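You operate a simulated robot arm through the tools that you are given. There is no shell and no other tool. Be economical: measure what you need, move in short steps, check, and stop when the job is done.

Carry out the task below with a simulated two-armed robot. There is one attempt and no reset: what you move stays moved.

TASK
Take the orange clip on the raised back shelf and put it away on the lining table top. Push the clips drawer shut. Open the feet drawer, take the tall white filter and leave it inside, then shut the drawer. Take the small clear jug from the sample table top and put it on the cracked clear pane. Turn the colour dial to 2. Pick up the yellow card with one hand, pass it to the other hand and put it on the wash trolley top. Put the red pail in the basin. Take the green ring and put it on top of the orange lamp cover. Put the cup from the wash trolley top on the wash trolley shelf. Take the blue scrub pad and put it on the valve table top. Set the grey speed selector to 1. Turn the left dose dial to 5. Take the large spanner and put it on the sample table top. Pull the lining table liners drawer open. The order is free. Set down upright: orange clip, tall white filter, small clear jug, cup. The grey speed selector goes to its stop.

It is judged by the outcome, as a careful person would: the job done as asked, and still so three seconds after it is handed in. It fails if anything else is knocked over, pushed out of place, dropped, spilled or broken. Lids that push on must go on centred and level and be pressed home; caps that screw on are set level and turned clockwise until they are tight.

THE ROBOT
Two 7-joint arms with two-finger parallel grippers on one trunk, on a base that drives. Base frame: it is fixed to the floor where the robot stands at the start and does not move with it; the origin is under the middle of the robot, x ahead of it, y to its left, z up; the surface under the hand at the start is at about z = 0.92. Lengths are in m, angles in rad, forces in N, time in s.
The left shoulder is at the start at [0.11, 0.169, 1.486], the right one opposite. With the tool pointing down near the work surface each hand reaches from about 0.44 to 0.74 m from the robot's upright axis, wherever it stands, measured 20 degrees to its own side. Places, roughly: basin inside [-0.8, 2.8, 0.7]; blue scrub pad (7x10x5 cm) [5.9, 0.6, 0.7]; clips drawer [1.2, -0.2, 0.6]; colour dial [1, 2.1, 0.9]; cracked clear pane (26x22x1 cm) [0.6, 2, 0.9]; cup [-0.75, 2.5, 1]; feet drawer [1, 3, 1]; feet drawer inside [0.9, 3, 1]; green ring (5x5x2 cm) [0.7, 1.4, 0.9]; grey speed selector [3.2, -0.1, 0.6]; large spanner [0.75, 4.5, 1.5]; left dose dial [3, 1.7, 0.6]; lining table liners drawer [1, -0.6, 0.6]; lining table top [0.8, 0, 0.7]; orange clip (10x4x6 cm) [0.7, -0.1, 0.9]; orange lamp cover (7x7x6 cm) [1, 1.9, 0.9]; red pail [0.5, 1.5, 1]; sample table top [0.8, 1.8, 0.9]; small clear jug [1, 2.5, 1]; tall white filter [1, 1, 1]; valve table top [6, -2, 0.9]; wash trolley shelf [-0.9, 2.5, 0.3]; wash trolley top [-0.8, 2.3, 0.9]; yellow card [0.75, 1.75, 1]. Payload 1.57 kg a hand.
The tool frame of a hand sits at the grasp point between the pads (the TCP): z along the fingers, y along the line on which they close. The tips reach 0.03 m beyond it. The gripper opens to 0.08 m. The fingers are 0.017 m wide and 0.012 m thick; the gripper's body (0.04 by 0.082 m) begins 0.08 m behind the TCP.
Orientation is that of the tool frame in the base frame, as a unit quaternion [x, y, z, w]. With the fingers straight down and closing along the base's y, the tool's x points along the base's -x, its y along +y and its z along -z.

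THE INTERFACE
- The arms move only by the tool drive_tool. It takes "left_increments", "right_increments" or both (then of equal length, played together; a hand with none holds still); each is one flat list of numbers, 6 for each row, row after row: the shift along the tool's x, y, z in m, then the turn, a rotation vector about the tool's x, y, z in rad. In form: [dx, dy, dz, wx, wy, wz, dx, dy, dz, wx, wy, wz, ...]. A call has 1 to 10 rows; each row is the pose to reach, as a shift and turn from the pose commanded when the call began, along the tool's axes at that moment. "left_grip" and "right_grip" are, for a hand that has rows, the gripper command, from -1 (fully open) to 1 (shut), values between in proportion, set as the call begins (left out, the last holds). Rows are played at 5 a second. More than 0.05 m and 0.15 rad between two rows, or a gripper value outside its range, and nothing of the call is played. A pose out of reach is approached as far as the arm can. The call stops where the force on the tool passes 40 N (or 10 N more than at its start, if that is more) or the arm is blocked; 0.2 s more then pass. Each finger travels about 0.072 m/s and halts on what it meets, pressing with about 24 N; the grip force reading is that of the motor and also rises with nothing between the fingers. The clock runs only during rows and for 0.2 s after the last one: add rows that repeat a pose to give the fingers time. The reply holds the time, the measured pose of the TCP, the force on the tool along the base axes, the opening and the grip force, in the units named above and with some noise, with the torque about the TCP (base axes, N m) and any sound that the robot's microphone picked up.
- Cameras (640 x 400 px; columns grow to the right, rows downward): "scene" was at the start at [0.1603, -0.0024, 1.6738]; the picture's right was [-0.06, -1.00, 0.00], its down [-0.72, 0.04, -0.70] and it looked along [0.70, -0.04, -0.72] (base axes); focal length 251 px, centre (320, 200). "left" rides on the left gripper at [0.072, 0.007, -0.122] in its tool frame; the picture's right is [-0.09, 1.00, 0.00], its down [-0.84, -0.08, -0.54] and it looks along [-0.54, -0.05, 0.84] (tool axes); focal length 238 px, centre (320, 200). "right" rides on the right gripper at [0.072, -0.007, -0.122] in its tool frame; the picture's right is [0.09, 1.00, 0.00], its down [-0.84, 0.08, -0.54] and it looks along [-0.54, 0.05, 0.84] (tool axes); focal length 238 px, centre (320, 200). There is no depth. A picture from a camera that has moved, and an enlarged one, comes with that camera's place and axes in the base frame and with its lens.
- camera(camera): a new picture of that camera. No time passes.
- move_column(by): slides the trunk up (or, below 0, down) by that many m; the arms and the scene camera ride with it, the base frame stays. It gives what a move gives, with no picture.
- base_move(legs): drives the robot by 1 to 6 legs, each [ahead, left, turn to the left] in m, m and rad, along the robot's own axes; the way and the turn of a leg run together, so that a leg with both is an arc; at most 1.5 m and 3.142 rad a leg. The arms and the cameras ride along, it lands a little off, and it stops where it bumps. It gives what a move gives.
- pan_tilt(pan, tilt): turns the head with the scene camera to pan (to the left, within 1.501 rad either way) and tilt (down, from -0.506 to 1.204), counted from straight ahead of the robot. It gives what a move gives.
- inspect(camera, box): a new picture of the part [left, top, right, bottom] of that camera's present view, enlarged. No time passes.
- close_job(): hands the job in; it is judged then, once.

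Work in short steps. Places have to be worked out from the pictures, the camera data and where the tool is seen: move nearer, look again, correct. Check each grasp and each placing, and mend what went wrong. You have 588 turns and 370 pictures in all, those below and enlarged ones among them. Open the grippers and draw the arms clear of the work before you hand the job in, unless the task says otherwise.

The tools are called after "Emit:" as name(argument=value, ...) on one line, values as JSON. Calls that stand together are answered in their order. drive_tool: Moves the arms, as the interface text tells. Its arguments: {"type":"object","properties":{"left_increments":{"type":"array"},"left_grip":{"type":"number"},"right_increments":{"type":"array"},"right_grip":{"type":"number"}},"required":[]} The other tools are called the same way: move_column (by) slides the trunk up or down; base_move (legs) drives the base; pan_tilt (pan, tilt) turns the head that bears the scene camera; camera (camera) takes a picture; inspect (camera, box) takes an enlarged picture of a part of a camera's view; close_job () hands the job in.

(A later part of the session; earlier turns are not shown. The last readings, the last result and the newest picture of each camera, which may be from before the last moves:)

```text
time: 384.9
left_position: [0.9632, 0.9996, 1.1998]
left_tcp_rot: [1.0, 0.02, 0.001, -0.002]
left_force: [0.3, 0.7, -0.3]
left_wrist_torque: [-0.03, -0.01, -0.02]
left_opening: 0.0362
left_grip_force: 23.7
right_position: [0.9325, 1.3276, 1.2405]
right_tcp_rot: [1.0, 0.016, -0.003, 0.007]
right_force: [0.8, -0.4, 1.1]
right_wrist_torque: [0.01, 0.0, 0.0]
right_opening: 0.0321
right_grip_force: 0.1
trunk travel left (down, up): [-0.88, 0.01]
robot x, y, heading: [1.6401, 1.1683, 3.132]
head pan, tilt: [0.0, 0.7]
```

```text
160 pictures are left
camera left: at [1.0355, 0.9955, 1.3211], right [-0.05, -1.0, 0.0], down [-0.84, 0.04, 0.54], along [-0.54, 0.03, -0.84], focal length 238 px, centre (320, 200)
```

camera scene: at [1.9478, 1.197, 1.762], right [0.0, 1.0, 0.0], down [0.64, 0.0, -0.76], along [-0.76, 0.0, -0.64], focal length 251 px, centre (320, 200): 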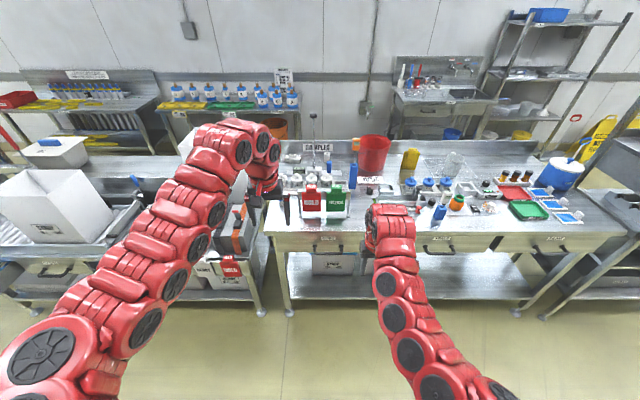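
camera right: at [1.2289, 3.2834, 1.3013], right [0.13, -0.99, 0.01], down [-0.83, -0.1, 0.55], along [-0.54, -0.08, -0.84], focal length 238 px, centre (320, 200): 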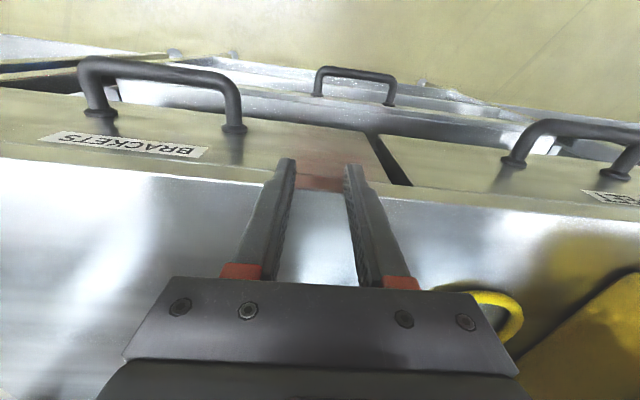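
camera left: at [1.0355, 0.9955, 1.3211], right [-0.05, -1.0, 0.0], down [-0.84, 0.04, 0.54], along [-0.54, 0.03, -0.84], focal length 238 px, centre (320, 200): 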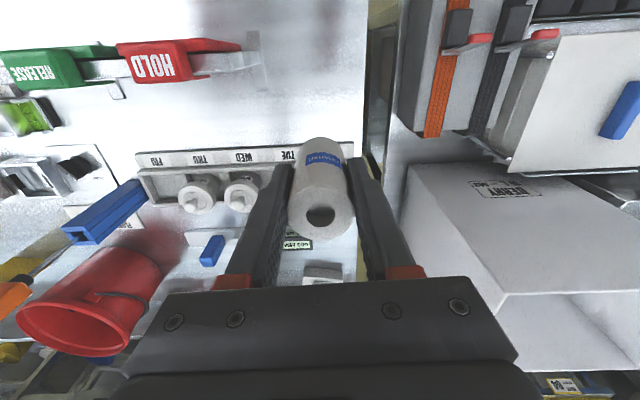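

Filter held. Carry it to the open feet drawer.

Emit:
base_move(legs=[[-0.46, 0, 0], [0, -1.0, 0], [0, -0.9, 0]])

Emit:
camera(camera="left")

Emit:
camera(camera="scene")

```text
time: 396.8
left_position: [1.4441, 2.9162, 1.2]
left_tcp_rot: [1.0, 0.017, 0.0, -0.001]
left_force: [-0.1, 0.0, -0.4]
left_wrist_torque: [0.0, 0.01, 0.0]
left_opening: 0.036
left_grip_force: 24.6
right_position: [1.4137, 3.2434, 1.2388]
right_tcp_rot: [1.0, 0.012, -0.002, 0.007]
right_force: [-0.2, 0.3, -0.2]
right_wrist_torque: [0.01, -0.03, 0.0]
right_opening: 0.0318
right_grip_force: 0.2
trunk travel left (down, up): [-0.88, 0.01]
robot x, y, heading: [2.1193, 3.0793, 3.125]
head pan, tilt: [0.0, 0.7]
```

```text
159 pictures are left
camera left: at [1.5156, 2.911, 1.3207], right [-0.06, -1.0, 0.0], down [-0.84, 0.05, 0.54], along [-0.54, 0.03, -0.84], focal length 238 px, centre (320, 200)
```

left: 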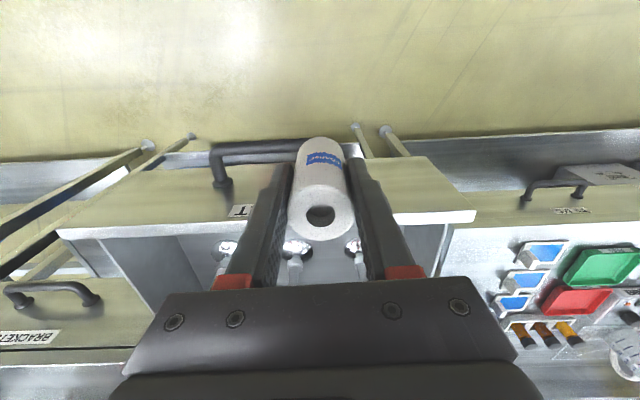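

```text
158 pictures are left
camera scene: at [1.9551, 3.082, 1.762], right [0.01, 1.0, 0.0], down [0.64, -0.01, -0.76], along [-0.76, 0.01, -0.64], focal length 251 px, centre (320, 200)
```

scene: 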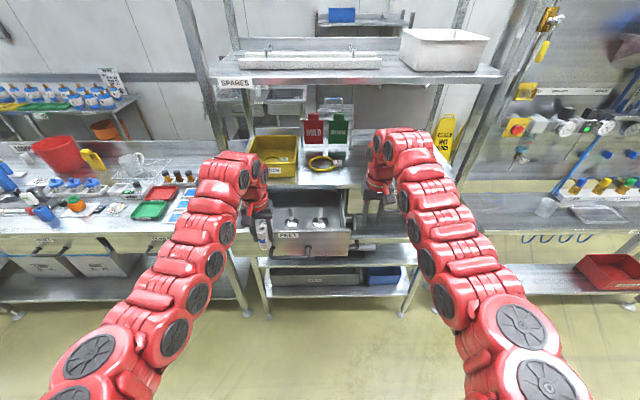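

Drawer front panel at x≈1.34, feet at x≈1.18. I'll set the filter in the free strip at ≈(1.27,2.91). Drive ahead 0.17 m at this height, then descend.

Emit:
base_move(legs=[[0.17, 0, 0.01]])

Emit:
camera(camera="left")

Emit:
inspect(camera="scene", box=[220, 150, 380, 270])

```text
time: 398.3
left_position: [1.279, 2.9106, 1.2009]
left_tcp_rot: [1.0, 0.023, -0.001, -0.001]
left_force: [1.1, 0.1, 0.6]
left_wrist_torque: [-0.02, 0.04, 0.01]
left_opening: 0.0361
left_grip_force: 24.0
right_position: [1.2452, 3.2375, 1.2409]
right_tcp_rot: [1.0, 0.018, -0.004, 0.007]
right_force: [0.6, 0.8, -0.9]
right_wrist_torque: [-0.01, 0.04, 0.02]
right_opening: 0.0319
right_grip_force: 0.0
trunk travel left (down, up): [-0.88, 0.01]
robot x, y, heading: [1.951, 3.079, 3.136]
head pan, tilt: [0.0, 0.7]
```

```text
157 pictures are left
camera left: at [1.351, 2.9059, 1.3223], right [-0.05, -1.0, 0.0], down [-0.84, 0.04, 0.54], along [-0.54, 0.03, -0.84], focal length 238 px, centre (320, 200)
```

left: 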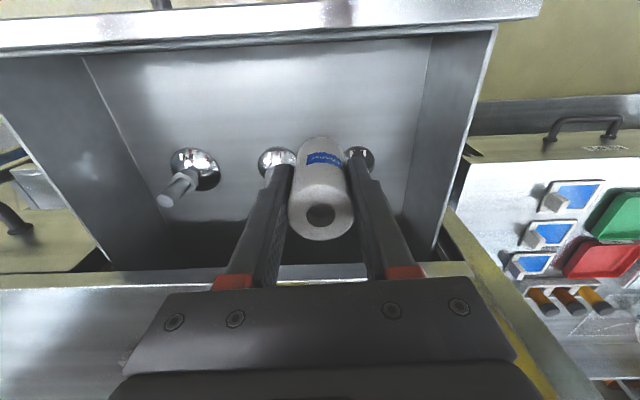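

```text
3.33 times, centred on (300, 210) of scene
camera zoom: at [1.7894, 3.0825, 1.7624], right [0.0, 1.0, 0.0], down [0.64, 0.0, -0.77], along [-0.77, 0.0, -0.64], focal length 837 px, centre (387, 167)
```

zoom: 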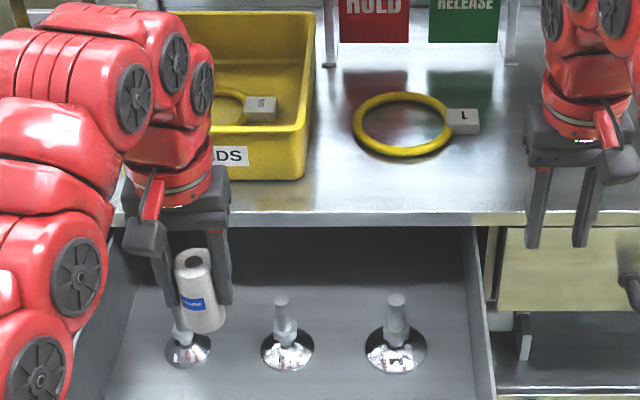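

Emit:
drive_tool(left_increments=[0, 0, 0.04, 0, 0, 0, 0, 0, 0.08, 0, 0, 0, 0, 0, 0.12, 0, 0, 0, 0, 0, 0.15, 0, 0, 0, 0, 0, 0.165, 0, 0, 0, 0, 0, 0.175, 0, 0, 0, 0, 0, 0.185, 0, 0, 0, 0, 0, 0.195, 0, 0, 0, 0, 0, 0.205, 0, 0, 0])

Emit:
camera(camera="left")

```text
time: 399.6
left_position: [1.272, 2.9117, 1.0394]
left_tcp_rot: [1.0, 0.022, -0.008, 0.0]
left_force: [-0.7, 0.9, 35.4]
left_wrist_torque: [0.17, -0.21, 0.09]
left_opening: 0.0363
left_grip_force: 24.4
right_position: [1.243, 3.237, 1.2403]
right_tcp_rot: [1.0, 0.019, -0.003, 0.007]
right_force: [0.0, 0.4, 0.4]
right_wrist_torque: [-0.03, -0.02, -0.05]
right_opening: 0.0321
right_grip_force: 0.1
trunk travel left (down, up): [-0.88, 0.01]
robot x, y, heading: [1.9492, 3.0811, 3.14]
head pan, tilt: [0.0, 0.7]
stopped in row 6 (left hand): the force on the tool passed its limit at 59 N (the readings are from after the stop); the commanded pose is now the measured one
```

```text
155 pictures are left
camera left: at [1.3453, 2.9081, 1.1593], right [-0.05, -1.0, 0.0], down [-0.83, 0.04, 0.56], along [-0.55, 0.03, -0.83], focal length 238 px, centre (320, 200)
```

left: 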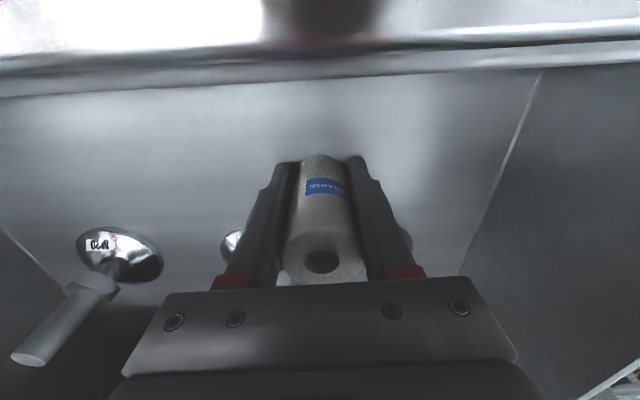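

Contact with the drawer floor. Release and rise.

Emit:
drive_tool(left_increments=[0, 0, -0.003, 0, 0, 0, 0, 0, -0.003, 0, 0, 0, 0, 0, -0.003, 0, 0, 0], left_grip=-0.5)

Emit:
drive_tool(left_increments=[0, 0, -0.04, 0, 0, 0, 0, 0, -0.08, 0, 0, 0, 0, 0, -0.12, 0, 0, 0, 0, 0, -0.16, 0, 0, 0])

Emit:
camera(camera="left")

```text
time: 400.4
left_position: [1.2755, 2.9132, 1.0376]
left_tcp_rot: [1.0, 0.021, -0.004, -0.001]
left_force: [-0.5, 2.4, 18.2]
left_wrist_torque: [-0.5, -0.18, 0.19]
left_opening: 0.0579
left_grip_force: 0.2
right_position: [1.2451, 3.2378, 1.2409]
right_tcp_rot: [1.0, 0.018, -0.003, 0.007]
right_force: [0.6, -0.2, 0.2]
right_wrist_torque: [0.01, 0.02, -0.02]
right_opening: 0.0321
right_grip_force: 0.0
trunk travel left (down, up): [-0.88, 0.01]
robot x, y, heading: [1.9526, 3.076, 3.138]
head pan, tilt: [0.0, 0.7]
```

```text
time: 401.4
left_position: [1.2753, 2.9119, 1.1975]
left_tcp_rot: [1.0, 0.023, -0.002, -0.001]
left_force: [-0.4, -0.1, -1.4]
left_wrist_torque: [0.0, 0.01, 0.0]
left_opening: 0.0599
left_grip_force: 0.0
right_position: [1.2437, 3.238, 1.2391]
right_tcp_rot: [1.0, 0.018, -0.003, 0.007]
right_force: [0.1, -0.2, 1.2]
right_wrist_torque: [-0.02, -0.02, 0.01]
right_opening: 0.0321
right_grip_force: 0.0
trunk travel left (down, up): [-0.88, 0.01]
robot x, y, heading: [1.9538, 3.0829, 3.138]
head pan, tilt: [0.0, 0.7]
```

```text
154 pictures are left
camera left: at [1.3481, 2.9065, 1.318], right [-0.05, -1.0, 0.0], down [-0.84, 0.04, 0.55], along [-0.55, 0.03, -0.84], focal length 238 px, centre (320, 200)
```

left: 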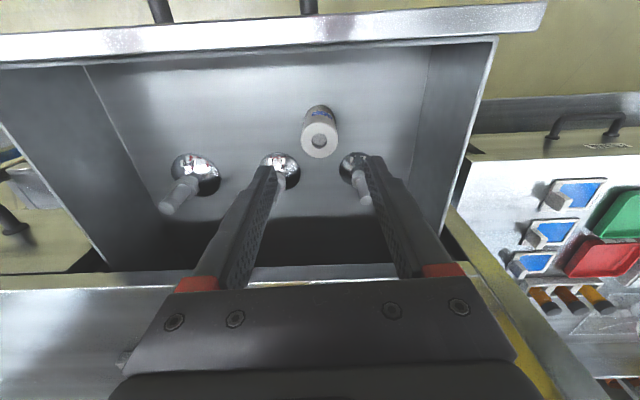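

Filter stands upright. Now close the drawer: back off, close the left fist, lower the trunk, retract the right hand.

Emit:
base_move(legs=[[-0.23, 0, 0]])

Emit:
move_column(by=-0.15)

Emit:
drive_tool(right_increments=[0.025, 0, 0.03, 0, 0, 0, 0.05, 0, 0.06, 0, 0, 0, 0.08, 0, 0.09, 0, 0, 0, 0.1, 0, 0.12, 0, 0, 0], left_increments=[0, -0.02, 0, 0, 0, 0, 0, -0.05, 0, 0, 0, 0, 0, -0.07, 0.01, 0, 0, 0, 0, -0.07, 0.02, 0, 0, 0], left_grip=1)

Emit:
camera(camera="left")

```text
time: 403.1
left_position: [1.4986, 2.9108, 1.1944]
left_tcp_rot: [1.0, 0.022, -0.001, -0.001]
left_force: [-0.6, 0.8, 0.0]
left_wrist_torque: [0.0, -0.01, -0.01]
left_opening: 0.0602
left_grip_force: 0.0
right_position: [1.4668, 3.2375, 1.2382]
right_tcp_rot: [1.0, 0.018, -0.002, 0.007]
right_force: [-1.0, -0.1, -0.1]
right_wrist_torque: [0.0, 0.01, 0.01]
right_opening: 0.0318
right_grip_force: 0.0
trunk travel left (down, up): [-0.88, 0.01]
robot x, y, heading: [2.1781, 3.0787, 3.138]
head pan, tilt: [0.0, 0.7]
```

```text
time: 404.9
left_position: [1.5007, 2.912, 1.0448]
left_tcp_rot: [1.0, 0.022, -0.002, -0.001]
left_force: [-0.6, -0.3, -0.2]
left_wrist_torque: [-0.01, 0.0, -0.01]
left_opening: 0.0598
left_grip_force: 0.2
right_position: [1.4692, 3.2374, 1.0888]
right_tcp_rot: [1.0, 0.018, -0.003, 0.006]
right_force: [0.6, 0.1, 0.3]
right_wrist_torque: [0.01, -0.03, 0.0]
right_opening: 0.0319
right_grip_force: 0.0
trunk travel left (down, up): [-0.73, 0.16]
robot x, y, heading: [2.178, 3.08, 3.136]
head pan, tilt: [0.0, 0.7]
```

```text
time: 405.9
left_position: [1.4983, 2.9824, 1.0252]
left_tcp_rot: [1.0, 0.022, -0.003, -0.001]
left_force: [-0.1, -0.3, -1.0]
left_wrist_torque: [0.01, 0.01, 0.01]
left_opening: 0.0003
left_grip_force: 21.1
right_position: [1.5544, 3.2396, 0.9539]
right_tcp_rot: [1.0, 0.017, -0.002, 0.007]
right_force: [-0.3, 0.1, -0.3]
right_wrist_torque: [0.02, 0.01, -0.01]
right_opening: 0.0321
right_grip_force: 0.0
right hand out of reach, approached as far as the arm can: row 3, 4
trunk travel left (down, up): [-0.73, 0.16]
robot x, y, heading: [2.1766, 3.0826, 3.134]
head pan, tilt: [0.0, 0.7]
```

```text
153 pictures are left
camera left: at [1.5707, 2.9767, 1.147], right [-0.05, -1.0, 0.0], down [-0.84, 0.04, 0.55], along [-0.55, 0.03, -0.84], focal length 238 px, centre (320, 200)
```

left: 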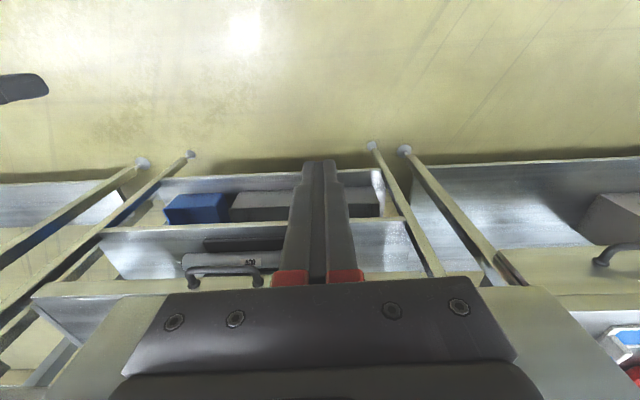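

Push with the base 0.26 m, then finish with the arm.

Emit:
base_move(legs=[[0.26, 0, 0]])

Emit:
drive_tool(left_increments=[-0.02, 0, 0, 0, 0, 0, -0.035, 0, 0, 0, 0, 0, -0.045, 0, 0, 0, 0, 0, -0.055, 0, 0, 0, 0, 0, -0.065, 0, 0, 0, 0, 0, -0.075, 0, 0, 0, 0, 0])

Emit:
camera(camera="left")

Emit:
camera(camera="scene")

```text
time: 407.7
left_position: [1.2383, 2.9871, 1.0272]
left_tcp_rot: [1.0, 0.019, -0.002, 0.0]
left_force: [-0.3, 0.4, 0.9]
left_wrist_torque: [0.0, -0.03, -0.01]
left_opening: 0.0
left_grip_force: 21.7
right_position: [1.2944, 3.2453, 0.9535]
right_tcp_rot: [1.0, 0.016, -0.002, 0.008]
right_force: [0.0, -0.8, -0.2]
right_wrist_torque: [-0.02, 0.0, 0.0]
right_opening: 0.0318
right_grip_force: 0.0
trunk travel left (down, up): [-0.73, 0.16]
robot x, y, heading: [1.9167, 3.0811, 3.134]
head pan, tilt: [0.0, 0.7]
```

```text
time: 408.5
left_position: [1.206, 2.9868, 1.0248]
left_tcp_rot: [1.0, 0.016, 0.007, 0.002]
left_force: [27.0, -0.5, 12.6]
left_wrist_torque: [0.13, 0.86, -0.34]
left_opening: 0.0002
left_grip_force: 21.6
right_position: [1.2986, 3.2467, 0.9573]
right_tcp_rot: [1.0, 0.015, -0.004, 0.007]
right_force: [0.4, -0.1, -0.2]
right_wrist_torque: [0.0, 0.02, 0.02]
right_opening: 0.0322
right_grip_force: 0.1
trunk travel left (down, up): [-0.73, 0.16]
robot x, y, heading: [1.9218, 3.0791, 3.131]
head pan, tilt: [0.0, 0.7]
stopped in row 3 (left hand): the force on the tool passed its limit at 47 N (the readings are from after the stop); the commanded pose is now the measured one
```

```text
152 pictures are left
camera left: at [1.2763, 2.9825, 1.1471], right [-0.06, -1.0, 0.0], down [-0.85, 0.05, 0.53], along [-0.53, 0.03, -0.85], focal length 238 px, centre (320, 200)
```

left: 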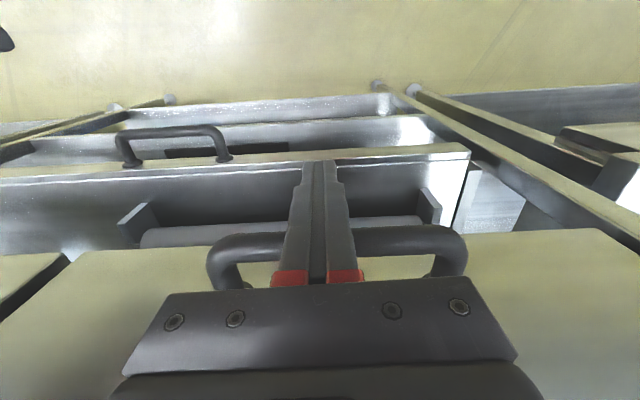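

```text
151 pictures are left
camera scene: at [1.7583, 3.0849, 1.6131], right [0.01, 1.0, 0.0], down [0.64, -0.01, -0.77], along [-0.77, 0.01, -0.64], focal length 251 px, centre (320, 200)
```

scene: 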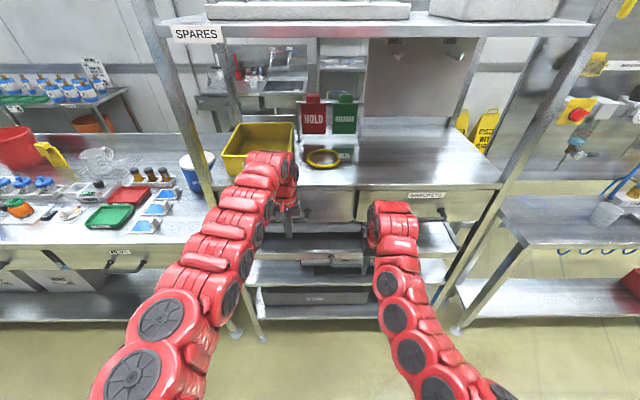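

Drawer shut (47 N at the stop). Back away and look to the right for the large spanner.

Emit:
drive_tool(left_increments=[0.03, 0, 0, 0, 0, 0, 0.07, 0, 0, 0, 0, 0])

Emit:
base_move(legs=[[-0.15, 0, 0], [0, -0.8, 0]])

Emit:
pan_tilt(pan=-0.2, tilt=0.35)

Emit:
camera(camera="scene")

```text
time: 409.1
left_position: [1.2707, 2.9917, 1.0241]
left_tcp_rot: [1.0, 0.019, 0.004, 0.001]
left_force: [-0.2, 0.8, 0.2]
left_wrist_torque: [-0.01, 0.05, 0.0]
left_opening: 0.0
left_grip_force: 21.0
right_position: [1.2971, 3.2467, 0.9549]
right_tcp_rot: [1.0, 0.015, -0.004, 0.007]
right_force: [0.7, -0.6, 0.6]
right_wrist_torque: [-0.02, 0.11, 0.01]
right_opening: 0.032
right_grip_force: 0.1
trunk travel left (down, up): [-0.73, 0.16]
robot x, y, heading: [1.9204, 3.0795, 3.131]
head pan, tilt: [0.0, 0.7]
```

```text
time: 414.4
left_position: [1.427, 3.7912, 1.0222]
left_tcp_rot: [1.0, 0.018, 0.006, 0.002]
left_force: [0.2, -1.0, -0.2]
left_wrist_torque: [0.02, 0.01, 0.0]
left_opening: 0.0
left_grip_force: 21.8
right_position: [1.4522, 4.0464, 0.9526]
right_tcp_rot: [1.0, 0.016, -0.003, 0.007]
right_force: [-0.1, 0.2, 0.5]
right_wrist_torque: [0.0, 0.01, 0.0]
right_opening: 0.032
right_grip_force: 0.0
trunk travel left (down, up): [-0.73, 0.16]
robot x, y, heading: [2.0751, 3.8828, 3.127]
head pan, tilt: [0.0, 0.7]
```

```text
time: 415.2
left_position: [1.4263, 3.7911, 1.0214]
left_tcp_rot: [1.0, 0.018, 0.006, 0.002]
left_force: [0.3, -0.3, -1.0]
left_wrist_torque: [0.02, 0.01, 0.0]
left_opening: 0.0001
left_grip_force: 21.0
right_position: [1.4523, 4.0468, 0.9537]
right_tcp_rot: [1.0, 0.015, -0.003, 0.007]
right_force: [-0.2, 0.5, -1.0]
right_wrist_torque: [0.03, 0.01, -0.02]
right_opening: 0.032
right_grip_force: 0.1
trunk travel left (down, up): [-0.73, 0.16]
robot x, y, heading: [2.0728, 3.8797, 3.134]
head pan, tilt: [-0.201, 0.351]
```

```text
150 pictures are left
camera scene: at [1.9033, 3.9044, 1.6433], right [0.21, 0.98, 0.0], down [0.34, -0.07, -0.94], along [-0.92, 0.19, -0.34], focal length 251 px, centre (320, 200)
```

scene: 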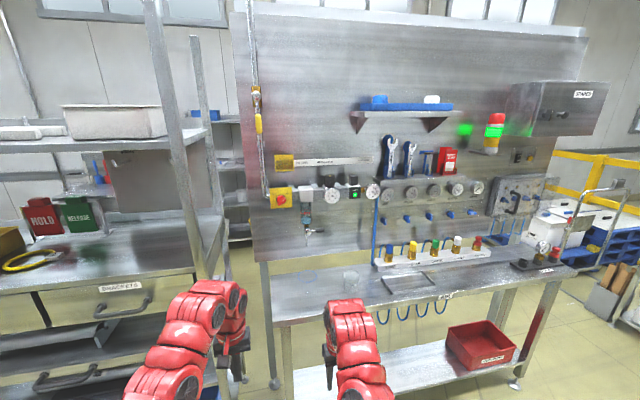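

Emit:
inspect(camera="scene", box=[350, 90, 490, 230])

```text
2.86 times, centred on (420, 160) of scene
camera zoom: at [1.9033, 3.9044, 1.6433], right [0.21, 0.98, 0.0], down [0.34, -0.07, -0.94], along [-0.92, 0.19, -0.34], focal length 717 px, centre (34, 314)
```

zoom: 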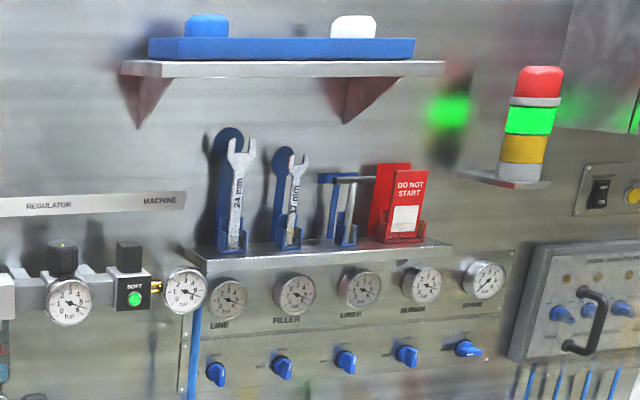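

The large spanner (24 mm) stands in a holder at ≈(0.78,4.49,1.42), jaws up. I'll grip its shaft with the right hand pointing forward. Raise trunk, shift right, and tilt the hand.

Emit:
move_column(by=0.12)

Emit:
base_move(legs=[[0.0, -0.43, 0.01]])

Emit:
drive_tool(right_increments=[-0.02, 0, -0.03, 0, -0.15, 0, -0.04, 0, -0.06, 0, -0.3, 0, -0.06, 0, -0.09, 0, -0.45, 0, -0.08, 0, -0.12, 0, -0.6, 0, -0.1, 0, -0.15, 0, -0.75, 0, -0.12, 0, -0.18, 0, -0.9, 0, -0.14, 0, -0.21, 0, -1.05, 0, -0.16, 0, -0.24, 0, -1.2, 0, -0.17, 0, -0.27, 0, -1.35, 0, -0.18, 0, -0.3, 0, -1.5, 0], right_grip=-1)

Emit:
camera(camera="right")

```text
time: 416.7
left_position: [1.4268, 3.7906, 1.1422]
left_tcp_rot: [1.0, 0.018, 0.006, 0.002]
left_force: [0.2, 0.1, -0.2]
left_wrist_torque: [-0.05, 0.02, -0.01]
left_opening: 0.0
left_grip_force: 21.7
right_position: [1.4517, 4.0465, 1.0725]
right_tcp_rot: [1.0, 0.015, -0.002, 0.007]
right_force: [-0.1, -1.7, 0.0]
right_wrist_torque: [0.03, 0.0, 0.02]
right_opening: 0.0319
right_grip_force: 0.0
trunk travel left (down, up): [-0.85, 0.04]
robot x, y, heading: [2.0786, 3.8802, 3.137]
head pan, tilt: [-0.201, 0.351]
```

```text
time: 419.4
left_position: [1.4295, 4.219, 1.1416]
left_tcp_rot: [1.0, 0.021, 0.006, 0.0]
left_force: [-0.1, 0.4, 1.0]
left_wrist_torque: [-0.06, 0.05, 0.0]
left_opening: 0.0001
left_grip_force: 21.1
right_position: [1.4536, 4.4751, 1.074]
right_tcp_rot: [1.0, 0.018, -0.002, 0.006]
right_force: [0.2, 0.3, 0.2]
right_wrist_torque: [-0.02, 0.0, -0.01]
right_opening: 0.0319
right_grip_force: 0.2
trunk travel left (down, up): [-0.85, 0.04]
robot x, y, heading: [2.0785, 4.3129, 3.135]
head pan, tilt: [-0.201, 0.351]
```

```text
time: 421.6
left_position: [1.4286, 4.2204, 1.1427]
left_tcp_rot: [1.0, 0.021, 0.007, 0.002]
left_force: [0.0, 0.8, -0.1]
left_wrist_torque: [-0.01, -0.01, -0.01]
left_opening: 0.0
left_grip_force: 21.2
right_position: [1.276, 4.4733, 1.3749]
right_tcp_rot: [0.73, 0.008, -0.683, 0.018]
right_force: [-0.5, -0.6, -0.5]
right_wrist_torque: [0.0, 0.0, -0.02]
right_opening: 0.08
right_grip_force: 0.0
trunk travel left (down, up): [-0.85, 0.04]
robot x, y, heading: [2.0767, 4.3114, 3.14]
head pan, tilt: [-0.201, 0.351]
```

```text
148 pictures are left
camera right: at [1.4017, 4.4834, 1.312], right [0.04, -1.0, -0.08], down [0.49, -0.05, 0.87], along [-0.87, -0.08, 0.48], focal length 238 px, centre (320, 200)
```

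right: 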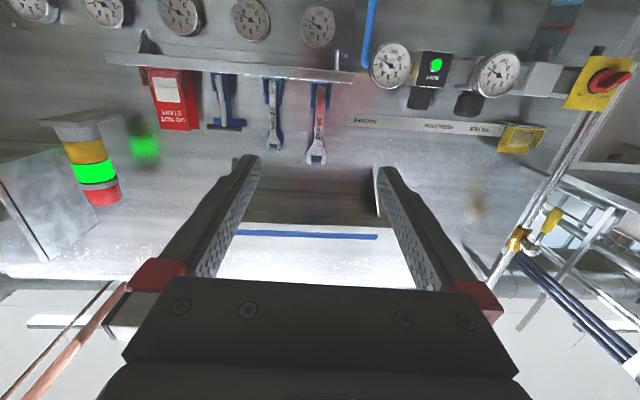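

Spanner shaft ≈(0.856,4.453,1.415). Drive 0.33 m ahead and look again.

Emit:
base_move(legs=[[0.3, 0, 0]])

Emit:
camera(camera="right")

Emit:
inspect(camera="scene", box=[300, 20, 500, 180])

```text
time: 423.6
left_position: [1.1406, 4.2193, 1.143]
left_tcp_rot: [1.0, 0.022, 0.006, 0.001]
left_force: [0.8, -0.6, 0.2]
left_wrist_torque: [0.02, 0.01, 0.02]
left_opening: 0.0001
left_grip_force: 21.4
right_position: [0.9851, 4.4719, 1.3767]
right_tcp_rot: [0.73, 0.008, -0.684, 0.017]
right_force: [0.1, -0.4, 0.7]
right_wrist_torque: [0.01, 0.04, -0.01]
right_opening: 0.0802
right_grip_force: 0.1
trunk travel left (down, up): [-0.85, 0.04]
robot x, y, heading: [1.7879, 4.3124, 3.14]
head pan, tilt: [-0.201, 0.351]
```

```text
147 pictures are left
camera right: at [1.112, 4.483, 1.3131], right [0.04, -1.0, -0.08], down [0.49, -0.05, 0.87], along [-0.87, -0.08, 0.48], focal length 238 px, centre (320, 200)
```

right: 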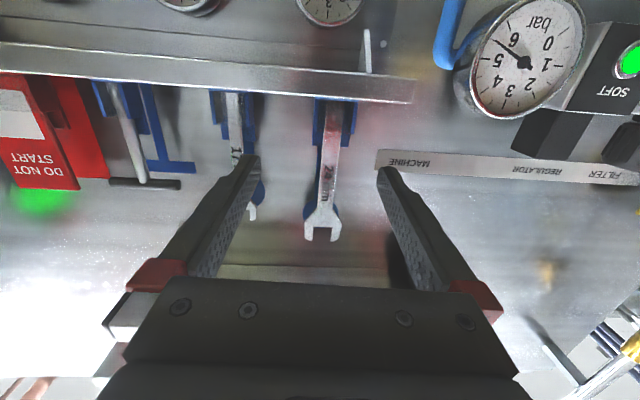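

```text
2.50 times, centred on (400, 100) of scene
camera zoom: at [1.6166, 4.3364, 1.7636], right [0.2, 0.98, 0.0], down [0.34, -0.07, -0.94], along [-0.92, 0.19, -0.34], focal length 628 px, centre (120, 450)
```

zoom: 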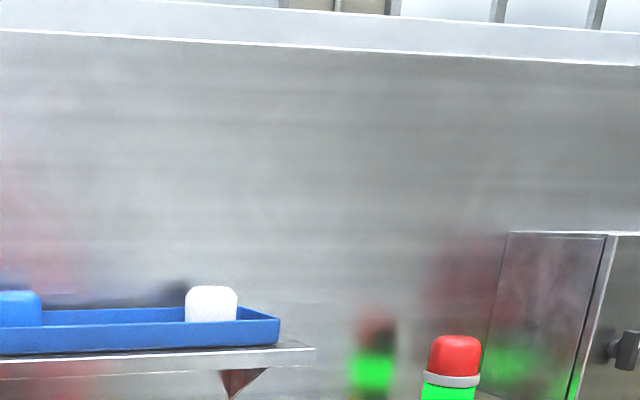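

Shaft is at x≈0.86, y≈4.453; jaw tip z≈1.511. Align laterally first, then advance.

Emit:
drive_tool(right_increments=[-0.03, 0.008, 0.02, 0, 0, 0, -0.06, 0.0156, 0.05, 0, 0, 0, -0.06, 0.0156, 0.08, 0, 0, 0])

Emit:
camera(camera="right")

```text
time: 424.4
left_position: [1.1373, 4.2195, 1.1412]
left_tcp_rot: [1.0, 0.022, 0.007, 0.002]
left_force: [-0.4, -0.3, 0.1]
left_wrist_torque: [-0.02, -0.01, 0.04]
left_opening: 0.0
left_grip_force: 21.2
right_position: [0.8987, 4.4541, 1.4286]
right_tcp_rot: [0.73, 0.009, -0.684, 0.018]
right_force: [-0.4, 0.0, 0.3]
right_wrist_torque: [-0.02, 0.01, 0.02]
right_opening: 0.0799
right_grip_force: 0.0
trunk travel left (down, up): [-0.85, 0.04]
robot x, y, heading: [1.7858, 4.3155, 3.142]
head pan, tilt: [-0.201, 0.351]
```

```text
145 pictures are left
camera right: at [1.0258, 4.4647, 1.365], right [0.04, -1.0, -0.08], down [0.49, -0.05, 0.87], along [-0.87, -0.08, 0.48], focal length 238 px, centre (320, 200)
```

right: 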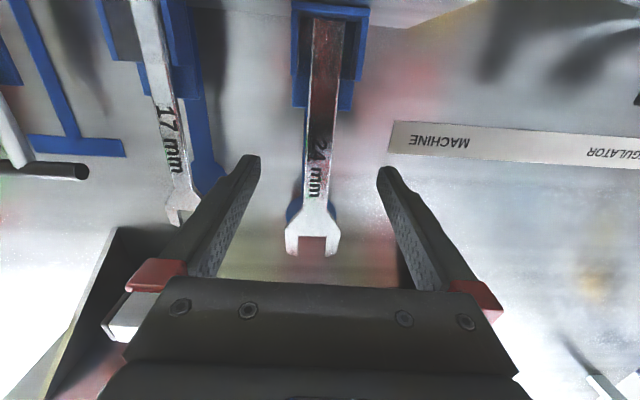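

Emit:
drive_tool(right_increments=[0, 0, 0.012, 0, 0, 0, 0, 0, 0.022, 0, 0, 0, 0, 0, 0.03, 0, 0, 0])

Emit:
drive_tool(right_increments=[0, 0, 0, 0, 0, 0, 0, 0, 0, 0, 0, 0, 0, 0, 0, 0, 0, 0, 0, 0, 0, 0, 0, 0, 0, 0, 0, 0, 0, 0], right_grip=1)

Emit:
camera(camera="right")

```text
time: 425.2
left_position: [1.1389, 4.2202, 1.143]
left_tcp_rot: [1.0, 0.022, 0.006, 0.003]
left_force: [-0.6, 1.1, -0.1]
left_wrist_torque: [0.0, -0.01, 0.02]
left_opening: 0.0
left_grip_force: 21.1
right_position: [0.8706, 4.452, 1.4278]
right_tcp_rot: [0.73, 0.009, -0.683, 0.018]
right_force: [0.1, -0.8, -0.4]
right_wrist_torque: [-0.02, 0.0, 0.02]
right_opening: 0.0799
right_grip_force: 0.1
trunk travel left (down, up): [-0.85, 0.04]
robot x, y, heading: [1.7828, 4.3185, 3.143]
head pan, tilt: [-0.201, 0.351]
```

```text
time: 426.4
left_position: [1.1391, 4.2209, 1.1418]
left_tcp_rot: [1.0, 0.022, 0.006, 0.002]
left_force: [-0.4, 0.3, 0.2]
left_wrist_torque: [0.0, 0.0, 0.01]
left_opening: 0.0
left_grip_force: 21.3
right_position: [0.8722, 4.4533, 1.4284]
right_tcp_rot: [0.73, 0.01, -0.684, 0.019]
right_force: [0.2, 0.0, 0.4]
right_wrist_torque: [0.01, -0.02, 0.0]
right_opening: 0.0196
right_grip_force: 24.0
trunk travel left (down, up): [-0.85, 0.04]
robot x, y, heading: [1.7887, 4.3162, 3.139]
head pan, tilt: [-0.201, 0.351]
```

```text
144 pictures are left
camera right: at [0.9975, 4.4634, 1.3646], right [0.04, -1.0, -0.08], down [0.49, -0.05, 0.87], along [-0.87, -0.08, 0.48], focal length 238 px, centre (320, 200)
```

right: 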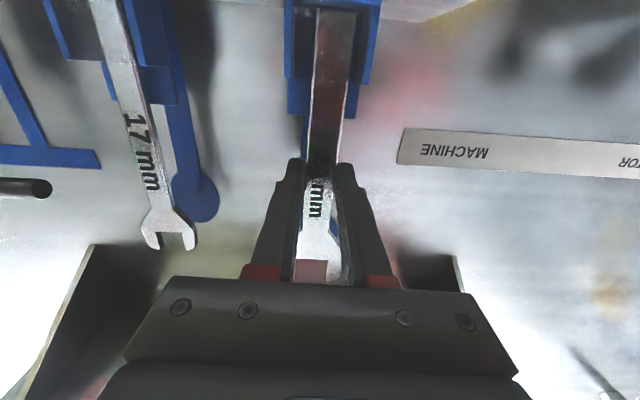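

Gripped. Lift 6.5 cm out of the pocket, then pull back.

Emit:
drive_tool(right_increments=[-0.02, 0, 0, 0, 0, 0, -0.04, 0, 0, 0, 0, 0, -0.06, 0, 0, 0, 0, 0, -0.066, 0, 0, 0, 0, 0])

Emit:
camera(camera="right")

```text
time: 427.4
left_position: [1.1383, 4.2192, 1.1413]
left_tcp_rot: [1.0, 0.022, 0.006, 0.002]
left_force: [0.0, 0.7, -0.7]
left_wrist_torque: [-0.01, 0.01, 0.01]
left_opening: 0.0004
left_grip_force: 20.7
right_position: [0.8668, 4.4537, 1.4959]
right_tcp_rot: [0.73, 0.008, -0.683, 0.017]
right_force: [-0.5, 0.2, -1.3]
right_wrist_torque: [-0.01, 0.01, 0.03]
right_opening: 0.0196
right_grip_force: 23.5
trunk travel left (down, up): [-0.85, 0.04]
robot x, y, heading: [1.7871, 4.3185, 3.14]
head pan, tilt: [-0.201, 0.351]
```

```text
143 pictures are left
camera right: at [0.9932, 4.4636, 1.4309], right [0.04, -1.0, -0.08], down [0.49, -0.05, 0.87], along [-0.87, -0.08, 0.48], focal length 238 px, centre (320, 200)
```

right: 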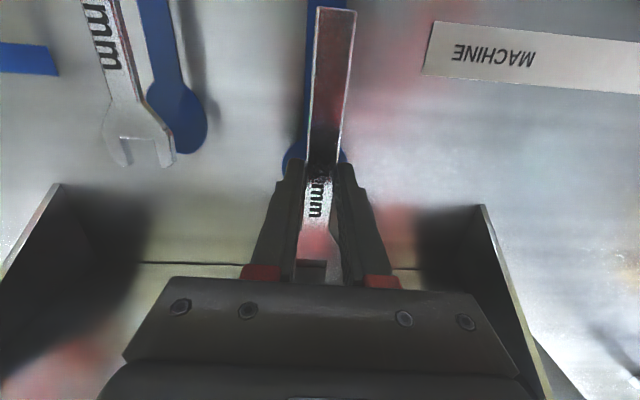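

The spanner's lower end is clear. Pull back with the base 0.3 m.

Emit:
base_move(legs=[[-0.3, 0, 0]])

Emit:
camera(camera="right")

Emit:
camera(camera="scene")

```text
time: 429.4
left_position: [1.4435, 4.2173, 1.1401]
left_tcp_rot: [1.0, 0.024, 0.007, 0.002]
left_force: [0.5, 0.5, -0.4]
left_wrist_torque: [0.03, -0.01, 0.02]
left_opening: 0.0001
left_grip_force: 21.3
right_position: [1.1707, 4.4494, 1.4928]
right_tcp_rot: [0.731, 0.01, -0.683, 0.019]
right_force: [1.0, 0.2, -1.3]
right_wrist_torque: [0.02, -0.05, -0.02]
right_opening: 0.0197
right_grip_force: 24.2
trunk travel left (down, up): [-0.85, 0.04]
robot x, y, heading: [2.09, 4.3176, -3.141]
head pan, tilt: [-0.201, 0.351]
```

```text
142 pictures are left
camera right: at [1.2967, 4.4608, 1.4297], right [0.05, -1.0, -0.08], down [0.49, -0.05, 0.87], along [-0.87, -0.08, 0.48], focal length 238 px, centre (320, 200)
```

right: 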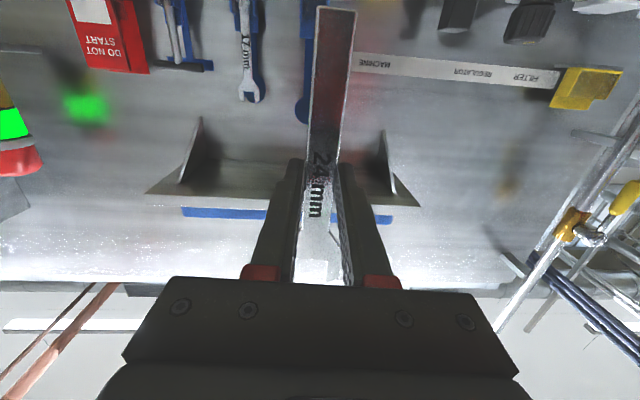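

```text
141 pictures are left
camera scene: at [1.9179, 4.3359, 1.7631], right [0.2, 0.98, 0.0], down [0.34, -0.07, -0.94], along [-0.92, 0.19, -0.35], focal length 251 px, centre (320, 200)
```

scene: 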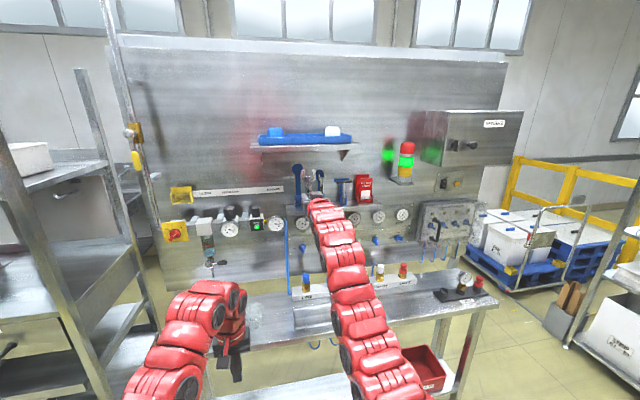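

Spanner held. Turn the tool back to pointing down (spanner becomes level, handle toward the robot) while lowering.

Emit:
drive_tool(right_increments=[0.025, 0, -0.01, 0, 0.15, 0, 0.05, 0, -0.02, 0, 0.3, 0, 0.075, 0, -0.03, 0, 0.45, 0, 0.1, 0, -0.04, 0, 0.6, 0, 0.125, 0, -0.05, 0, 0.75, 0, 0.15, 0, -0.06, 0, 0.9, 0, 0.175, 0, -0.07, 0, 1.05, 0, 0.2, 0, -0.08, 0, 1.2, 0, 0.225, 0, -0.09, 0, 1.35, 0, 0.25, 0, -0.1, 0, 1.5, 0])

Emit:
camera(camera="right")

```text
time: 431.6
left_position: [1.4436, 4.2185, 1.1423]
left_tcp_rot: [1.0, 0.022, 0.006, 0.002]
left_force: [0.0, 0.9, 0.3]
left_wrist_torque: [-0.03, 0.01, -0.01]
left_opening: 0.0001
left_grip_force: 21.5
right_position: [1.3329, 4.4756, 1.2721]
right_tcp_rot: [0.997, 0.02, -0.078, 0.01]
right_force: [-0.6, 0.1, -1.7]
right_wrist_torque: [-0.02, -0.08, 0.0]
right_opening: 0.0194
right_grip_force: 24.4
right hand out of reach, approached as far as the arm can: row 7, 8, 9, 10
trunk travel left (down, up): [-0.85, 0.04]
robot x, y, heading: [2.0948, 4.3176, -3.14]
head pan, tilt: [-0.201, 0.351]
```

```text
140 pictures are left
camera right: at [1.4231, 4.4879, 1.3807], right [0.13, -0.99, 0.0], down [-0.74, -0.1, 0.67], along [-0.66, -0.09, -0.75], focal length 238 px, centre (320, 200)
```

right: 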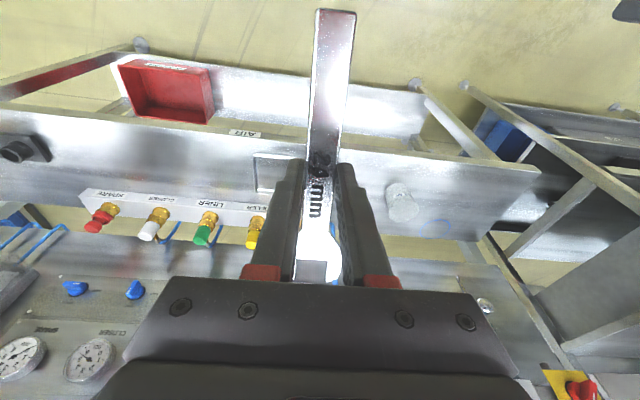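

Emit:
drive_tool(right_increments=[0, 0, 0.04, 0, 0.06, 0, 0, 0, 0.08, 0, 0.12, 0, 0, 0, 0.11, 0, 0.155, 0])

Emit:
base_move(legs=[[0, 1.0, 0], [0, 0.95, 0]])

Emit:
pan_tilt(pan=0, tilt=0.7)

Emit:
camera(camera="scene")

```text
time: 432.4
left_position: [1.4448, 4.2181, 1.1425]
left_tcp_rot: [1.0, 0.024, 0.007, 0.003]
left_force: [-0.1, 0.1, 0.5]
left_wrist_torque: [-0.01, 0.03, -0.01]
left_opening: 0.0002
left_grip_force: 21.4
right_position: [1.3755, 4.4725, 1.1608]
right_tcp_rot: [1.0, 0.021, 0.0, 0.008]
right_force: [0.4, 1.4, -1.3]
right_wrist_torque: [-0.1, -0.02, -0.01]
right_opening: 0.0198
right_grip_force: 23.9
right hand out of reach, approached as far as the arm can: row 1, 2, 3
trunk travel left (down, up): [-0.85, 0.04]
robot x, y, heading: [2.0934, 4.3146, -3.135]
head pan, tilt: [-0.201, 0.351]
```

```text
time: 442.2
left_position: [1.4458, 2.2684, 1.1423]
left_tcp_rot: [1.0, 0.018, 0.005, 0.001]
left_force: [0.7, 0.0, 0.6]
left_wrist_torque: [0.0, 0.04, 0.0]
left_opening: 0.0001
left_grip_force: 21.1
right_position: [1.3777, 2.5221, 1.1608]
right_tcp_rot: [1.0, 0.016, -0.001, 0.007]
right_force: [-0.1, 0.5, -1.3]
right_wrist_torque: [0.0, 0.03, -0.01]
right_opening: 0.0196
right_grip_force: 24.2
trunk travel left (down, up): [-0.85, 0.04]
robot x, y, heading: [2.0969, 2.3597, 3.132]
head pan, tilt: [-0.201, 0.351]
```

```text
time: 443.1
left_position: [1.4448, 2.2685, 1.1421]
left_tcp_rot: [1.0, 0.017, 0.007, 0.001]
left_force: [-1.1, 0.0, -0.4]
left_wrist_torque: [0.01, 0.03, 0.01]
left_opening: 0.0002
left_grip_force: 21.5
right_position: [1.3789, 2.5219, 1.1619]
right_tcp_rot: [1.0, 0.014, 0.0, 0.007]
right_force: [0.3, 0.1, -1.1]
right_wrist_torque: [-0.03, -0.02, 0.01]
right_opening: 0.0196
right_grip_force: 23.8
trunk travel left (down, up): [-0.85, 0.04]
robot x, y, heading: [2.0932, 2.3619, 3.132]
head pan, tilt: [0.0, 0.7]
```

```text
139 pictures are left
camera scene: at [1.9284, 2.3627, 1.732], right [0.01, 1.0, 0.0], down [0.64, -0.01, -0.77], along [-0.77, 0.01, -0.64], focal length 251 px, centre (320, 200)
```

scene: 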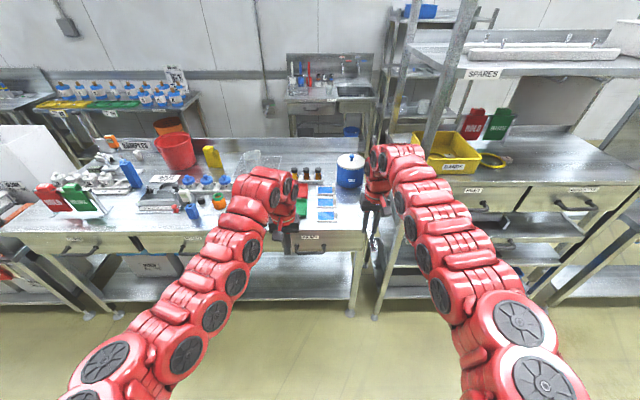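

Emit:
base_move(legs=[[0, 0.015, 0.01], [0.34, 0, 0]])

Emit:
camera(camera="right")

```text
time: 445.7
left_position: [1.1043, 2.2471, 1.1425]
left_tcp_rot: [1.0, 0.023, 0.006, 0.002]
left_force: [0.1, -0.3, 0.5]
left_wrist_torque: [-0.01, 0.0, 0.03]
left_opening: 0.0
left_grip_force: 21.5
right_position: [1.0359, 2.502, 1.1625]
right_tcp_rot: [1.0, 0.019, -0.002, 0.007]
right_force: [-0.1, -0.7, -2.0]
right_wrist_torque: [-0.02, -0.02, 0.01]
right_opening: 0.02
right_grip_force: 24.2
trunk travel left (down, up): [-0.85, 0.04]
robot x, y, heading: [1.7499, 2.3429, 3.144]
head pan, tilt: [0.0, 0.7]
```

```text
138 pictures are left
camera right: at [1.108, 2.5124, 1.2837], right [0.13, -0.99, 0.01], down [-0.83, -0.1, 0.55], along [-0.54, -0.08, -0.84], focal length 238 px, centre (320, 200)
```

right: 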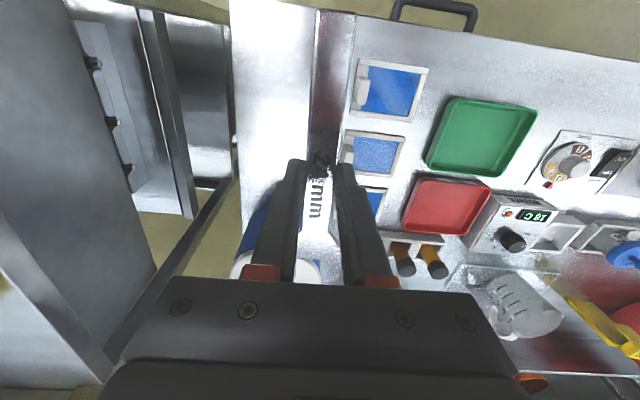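

Clear spot under the spanner. Descend until contact.

Emit:
drive_tool(right_increments=[0.004, -0.005, 0.04, 0, 0, 0, 0.004, -0.01, 0.08, 0, 0, 0, 0.004, -0.01, 0.12, 0, 0, 0, 0.004, -0.01, 0.16, 0, 0, 0, 0.004, -0.01, 0.19, 0, 0, 0, 0.004, -0.01, 0.205, 0, 0, 0, 0.004, -0.01, 0.215, 0, 0, 0, 0.004, -0.01, 0.222, 0, 0, 0, 0.004, -0.01, 0.229, 0, 0, 0, 0.004, -0.01, 0.236, 0, 0, 0])

Emit:
camera(camera="right")

```text
time: 447.9
left_position: [1.1039, 2.2466, 1.1416]
left_tcp_rot: [1.0, 0.023, 0.007, 0.002]
left_force: [0.3, 0.3, 0.1]
left_wrist_torque: [-0.01, -0.02, -0.02]
left_opening: 0.0004
left_grip_force: 21.8
right_position: [1.0583, 2.5109, 0.9564]
right_tcp_rot: [1.0, 0.02, -0.002, 0.007]
right_force: [0.3, 0.1, -1.5]
right_wrist_torque: [0.0, -0.03, -0.01]
right_opening: 0.0197
right_grip_force: 23.7
right hand out of reach, approached as far as the arm can: row 4, 5, 6, 7, 8, 9, 10
trunk travel left (down, up): [-0.85, 0.04]
robot x, y, heading: [1.7546, 2.3438, 3.145]
head pan, tilt: [0.0, 0.7]
```

```text
137 pictures are left
camera right: at [1.1293, 2.5227, 1.078], right [0.13, -0.99, 0.01], down [-0.83, -0.1, 0.55], along [-0.54, -0.08, -0.84], focal length 238 px, centre (320, 200)
```

right: 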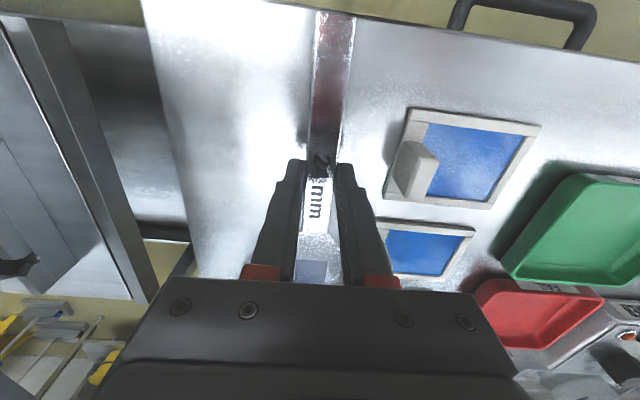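

The handle end is at the table edge. Move the base 5 cm ahead, then finish the descent.

Emit:
base_move(legs=[[0.05, 0, 0]])

Emit:
drive_tool(right_increments=[0, 0, 0.008, 0, 0, 0, 0, 0, 0.014, 0, 0, 0, 0, 0, 0.02, 0, 0, 0, 0, 0, 0.026, 0, 0, 0])

Emit:
camera(camera="right")

```text
time: 448.8
left_position: [1.0587, 2.2482, 1.144]
left_tcp_rot: [1.0, 0.022, 0.004, 0.001]
left_force: [1.2, -0.6, -0.4]
left_wrist_torque: [0.0, 0.06, 0.0]
left_opening: 0.0
left_grip_force: 20.6
right_position: [1.0114, 2.512, 0.9587]
right_tcp_rot: [1.0, 0.019, -0.003, 0.006]
right_force: [-1.0, -0.6, -1.1]
right_wrist_torque: [-0.02, 0.02, 0.02]
right_opening: 0.0196
right_grip_force: 24.3
trunk travel left (down, up): [-0.85, 0.04]
robot x, y, heading: [1.7017, 2.3445, 3.147]
head pan, tilt: [0.0, 0.7]
```

```text
time: 449.8
left_position: [1.0554, 2.2475, 1.143]
left_tcp_rot: [1.0, 0.023, 0.007, 0.001]
left_force: [0.0, 0.6, 0.4]
left_wrist_torque: [-0.01, 0.0, -0.06]
left_opening: 0.0
left_grip_force: 21.2
right_position: [1.0165, 2.5118, 0.9344]
right_tcp_rot: [1.0, 0.019, -0.001, 0.006]
right_force: [0.9, 0.2, -2.1]
right_wrist_torque: [-0.01, 0.0, -0.03]
right_opening: 0.0197
right_grip_force: 24.1
right hand out of reach, approached as far as the arm can: row 2, 3, 4
trunk travel left (down, up): [-0.85, 0.04]
robot x, y, heading: [1.7023, 2.3437, 3.142]
head pan, tilt: [0.0, 0.7]
```

```text
136 pictures are left
camera right: at [1.0884, 2.5224, 1.0552], right [0.13, -0.99, 0.01], down [-0.83, -0.1, 0.55], along [-0.54, -0.08, -0.84], focal length 238 px, centre (320, 200)
```

right: 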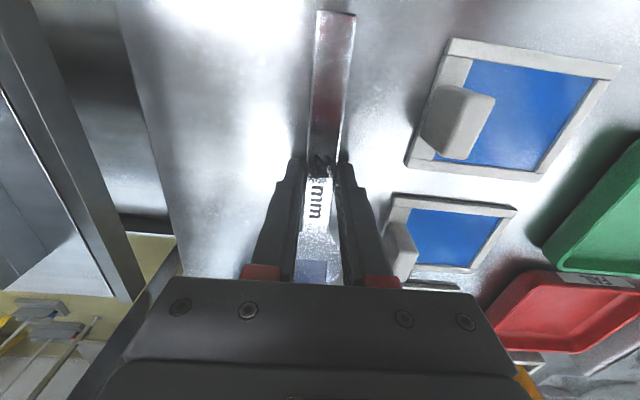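

Emit:
move_column(by=-0.012)

```text
time: 450.2
left_position: [1.0555, 2.2473, 1.137]
left_tcp_rot: [1.0, 0.023, 0.005, 0.002]
left_force: [-0.4, -0.1, -0.7]
left_wrist_torque: [0.03, -0.01, -0.01]
left_opening: 0.0
left_grip_force: 21.1
right_position: [1.0172, 2.5107, 0.9301]
right_tcp_rot: [1.0, 0.019, 0.001, 0.006]
right_force: [10.8, -0.2, 12.5]
right_wrist_torque: [0.23, -0.3, -0.21]
right_opening: 0.0199
right_grip_force: 24.1
trunk travel left (down, up): [-0.844, 0.046]
robot x, y, heading: [1.7022, 2.3461, 3.141]
head pan, tilt: [0.0, 0.7]
stopped: the force on the tool passed its limit at 45 N (the readings are from after the stop); the commanded pose is now the measured one
```

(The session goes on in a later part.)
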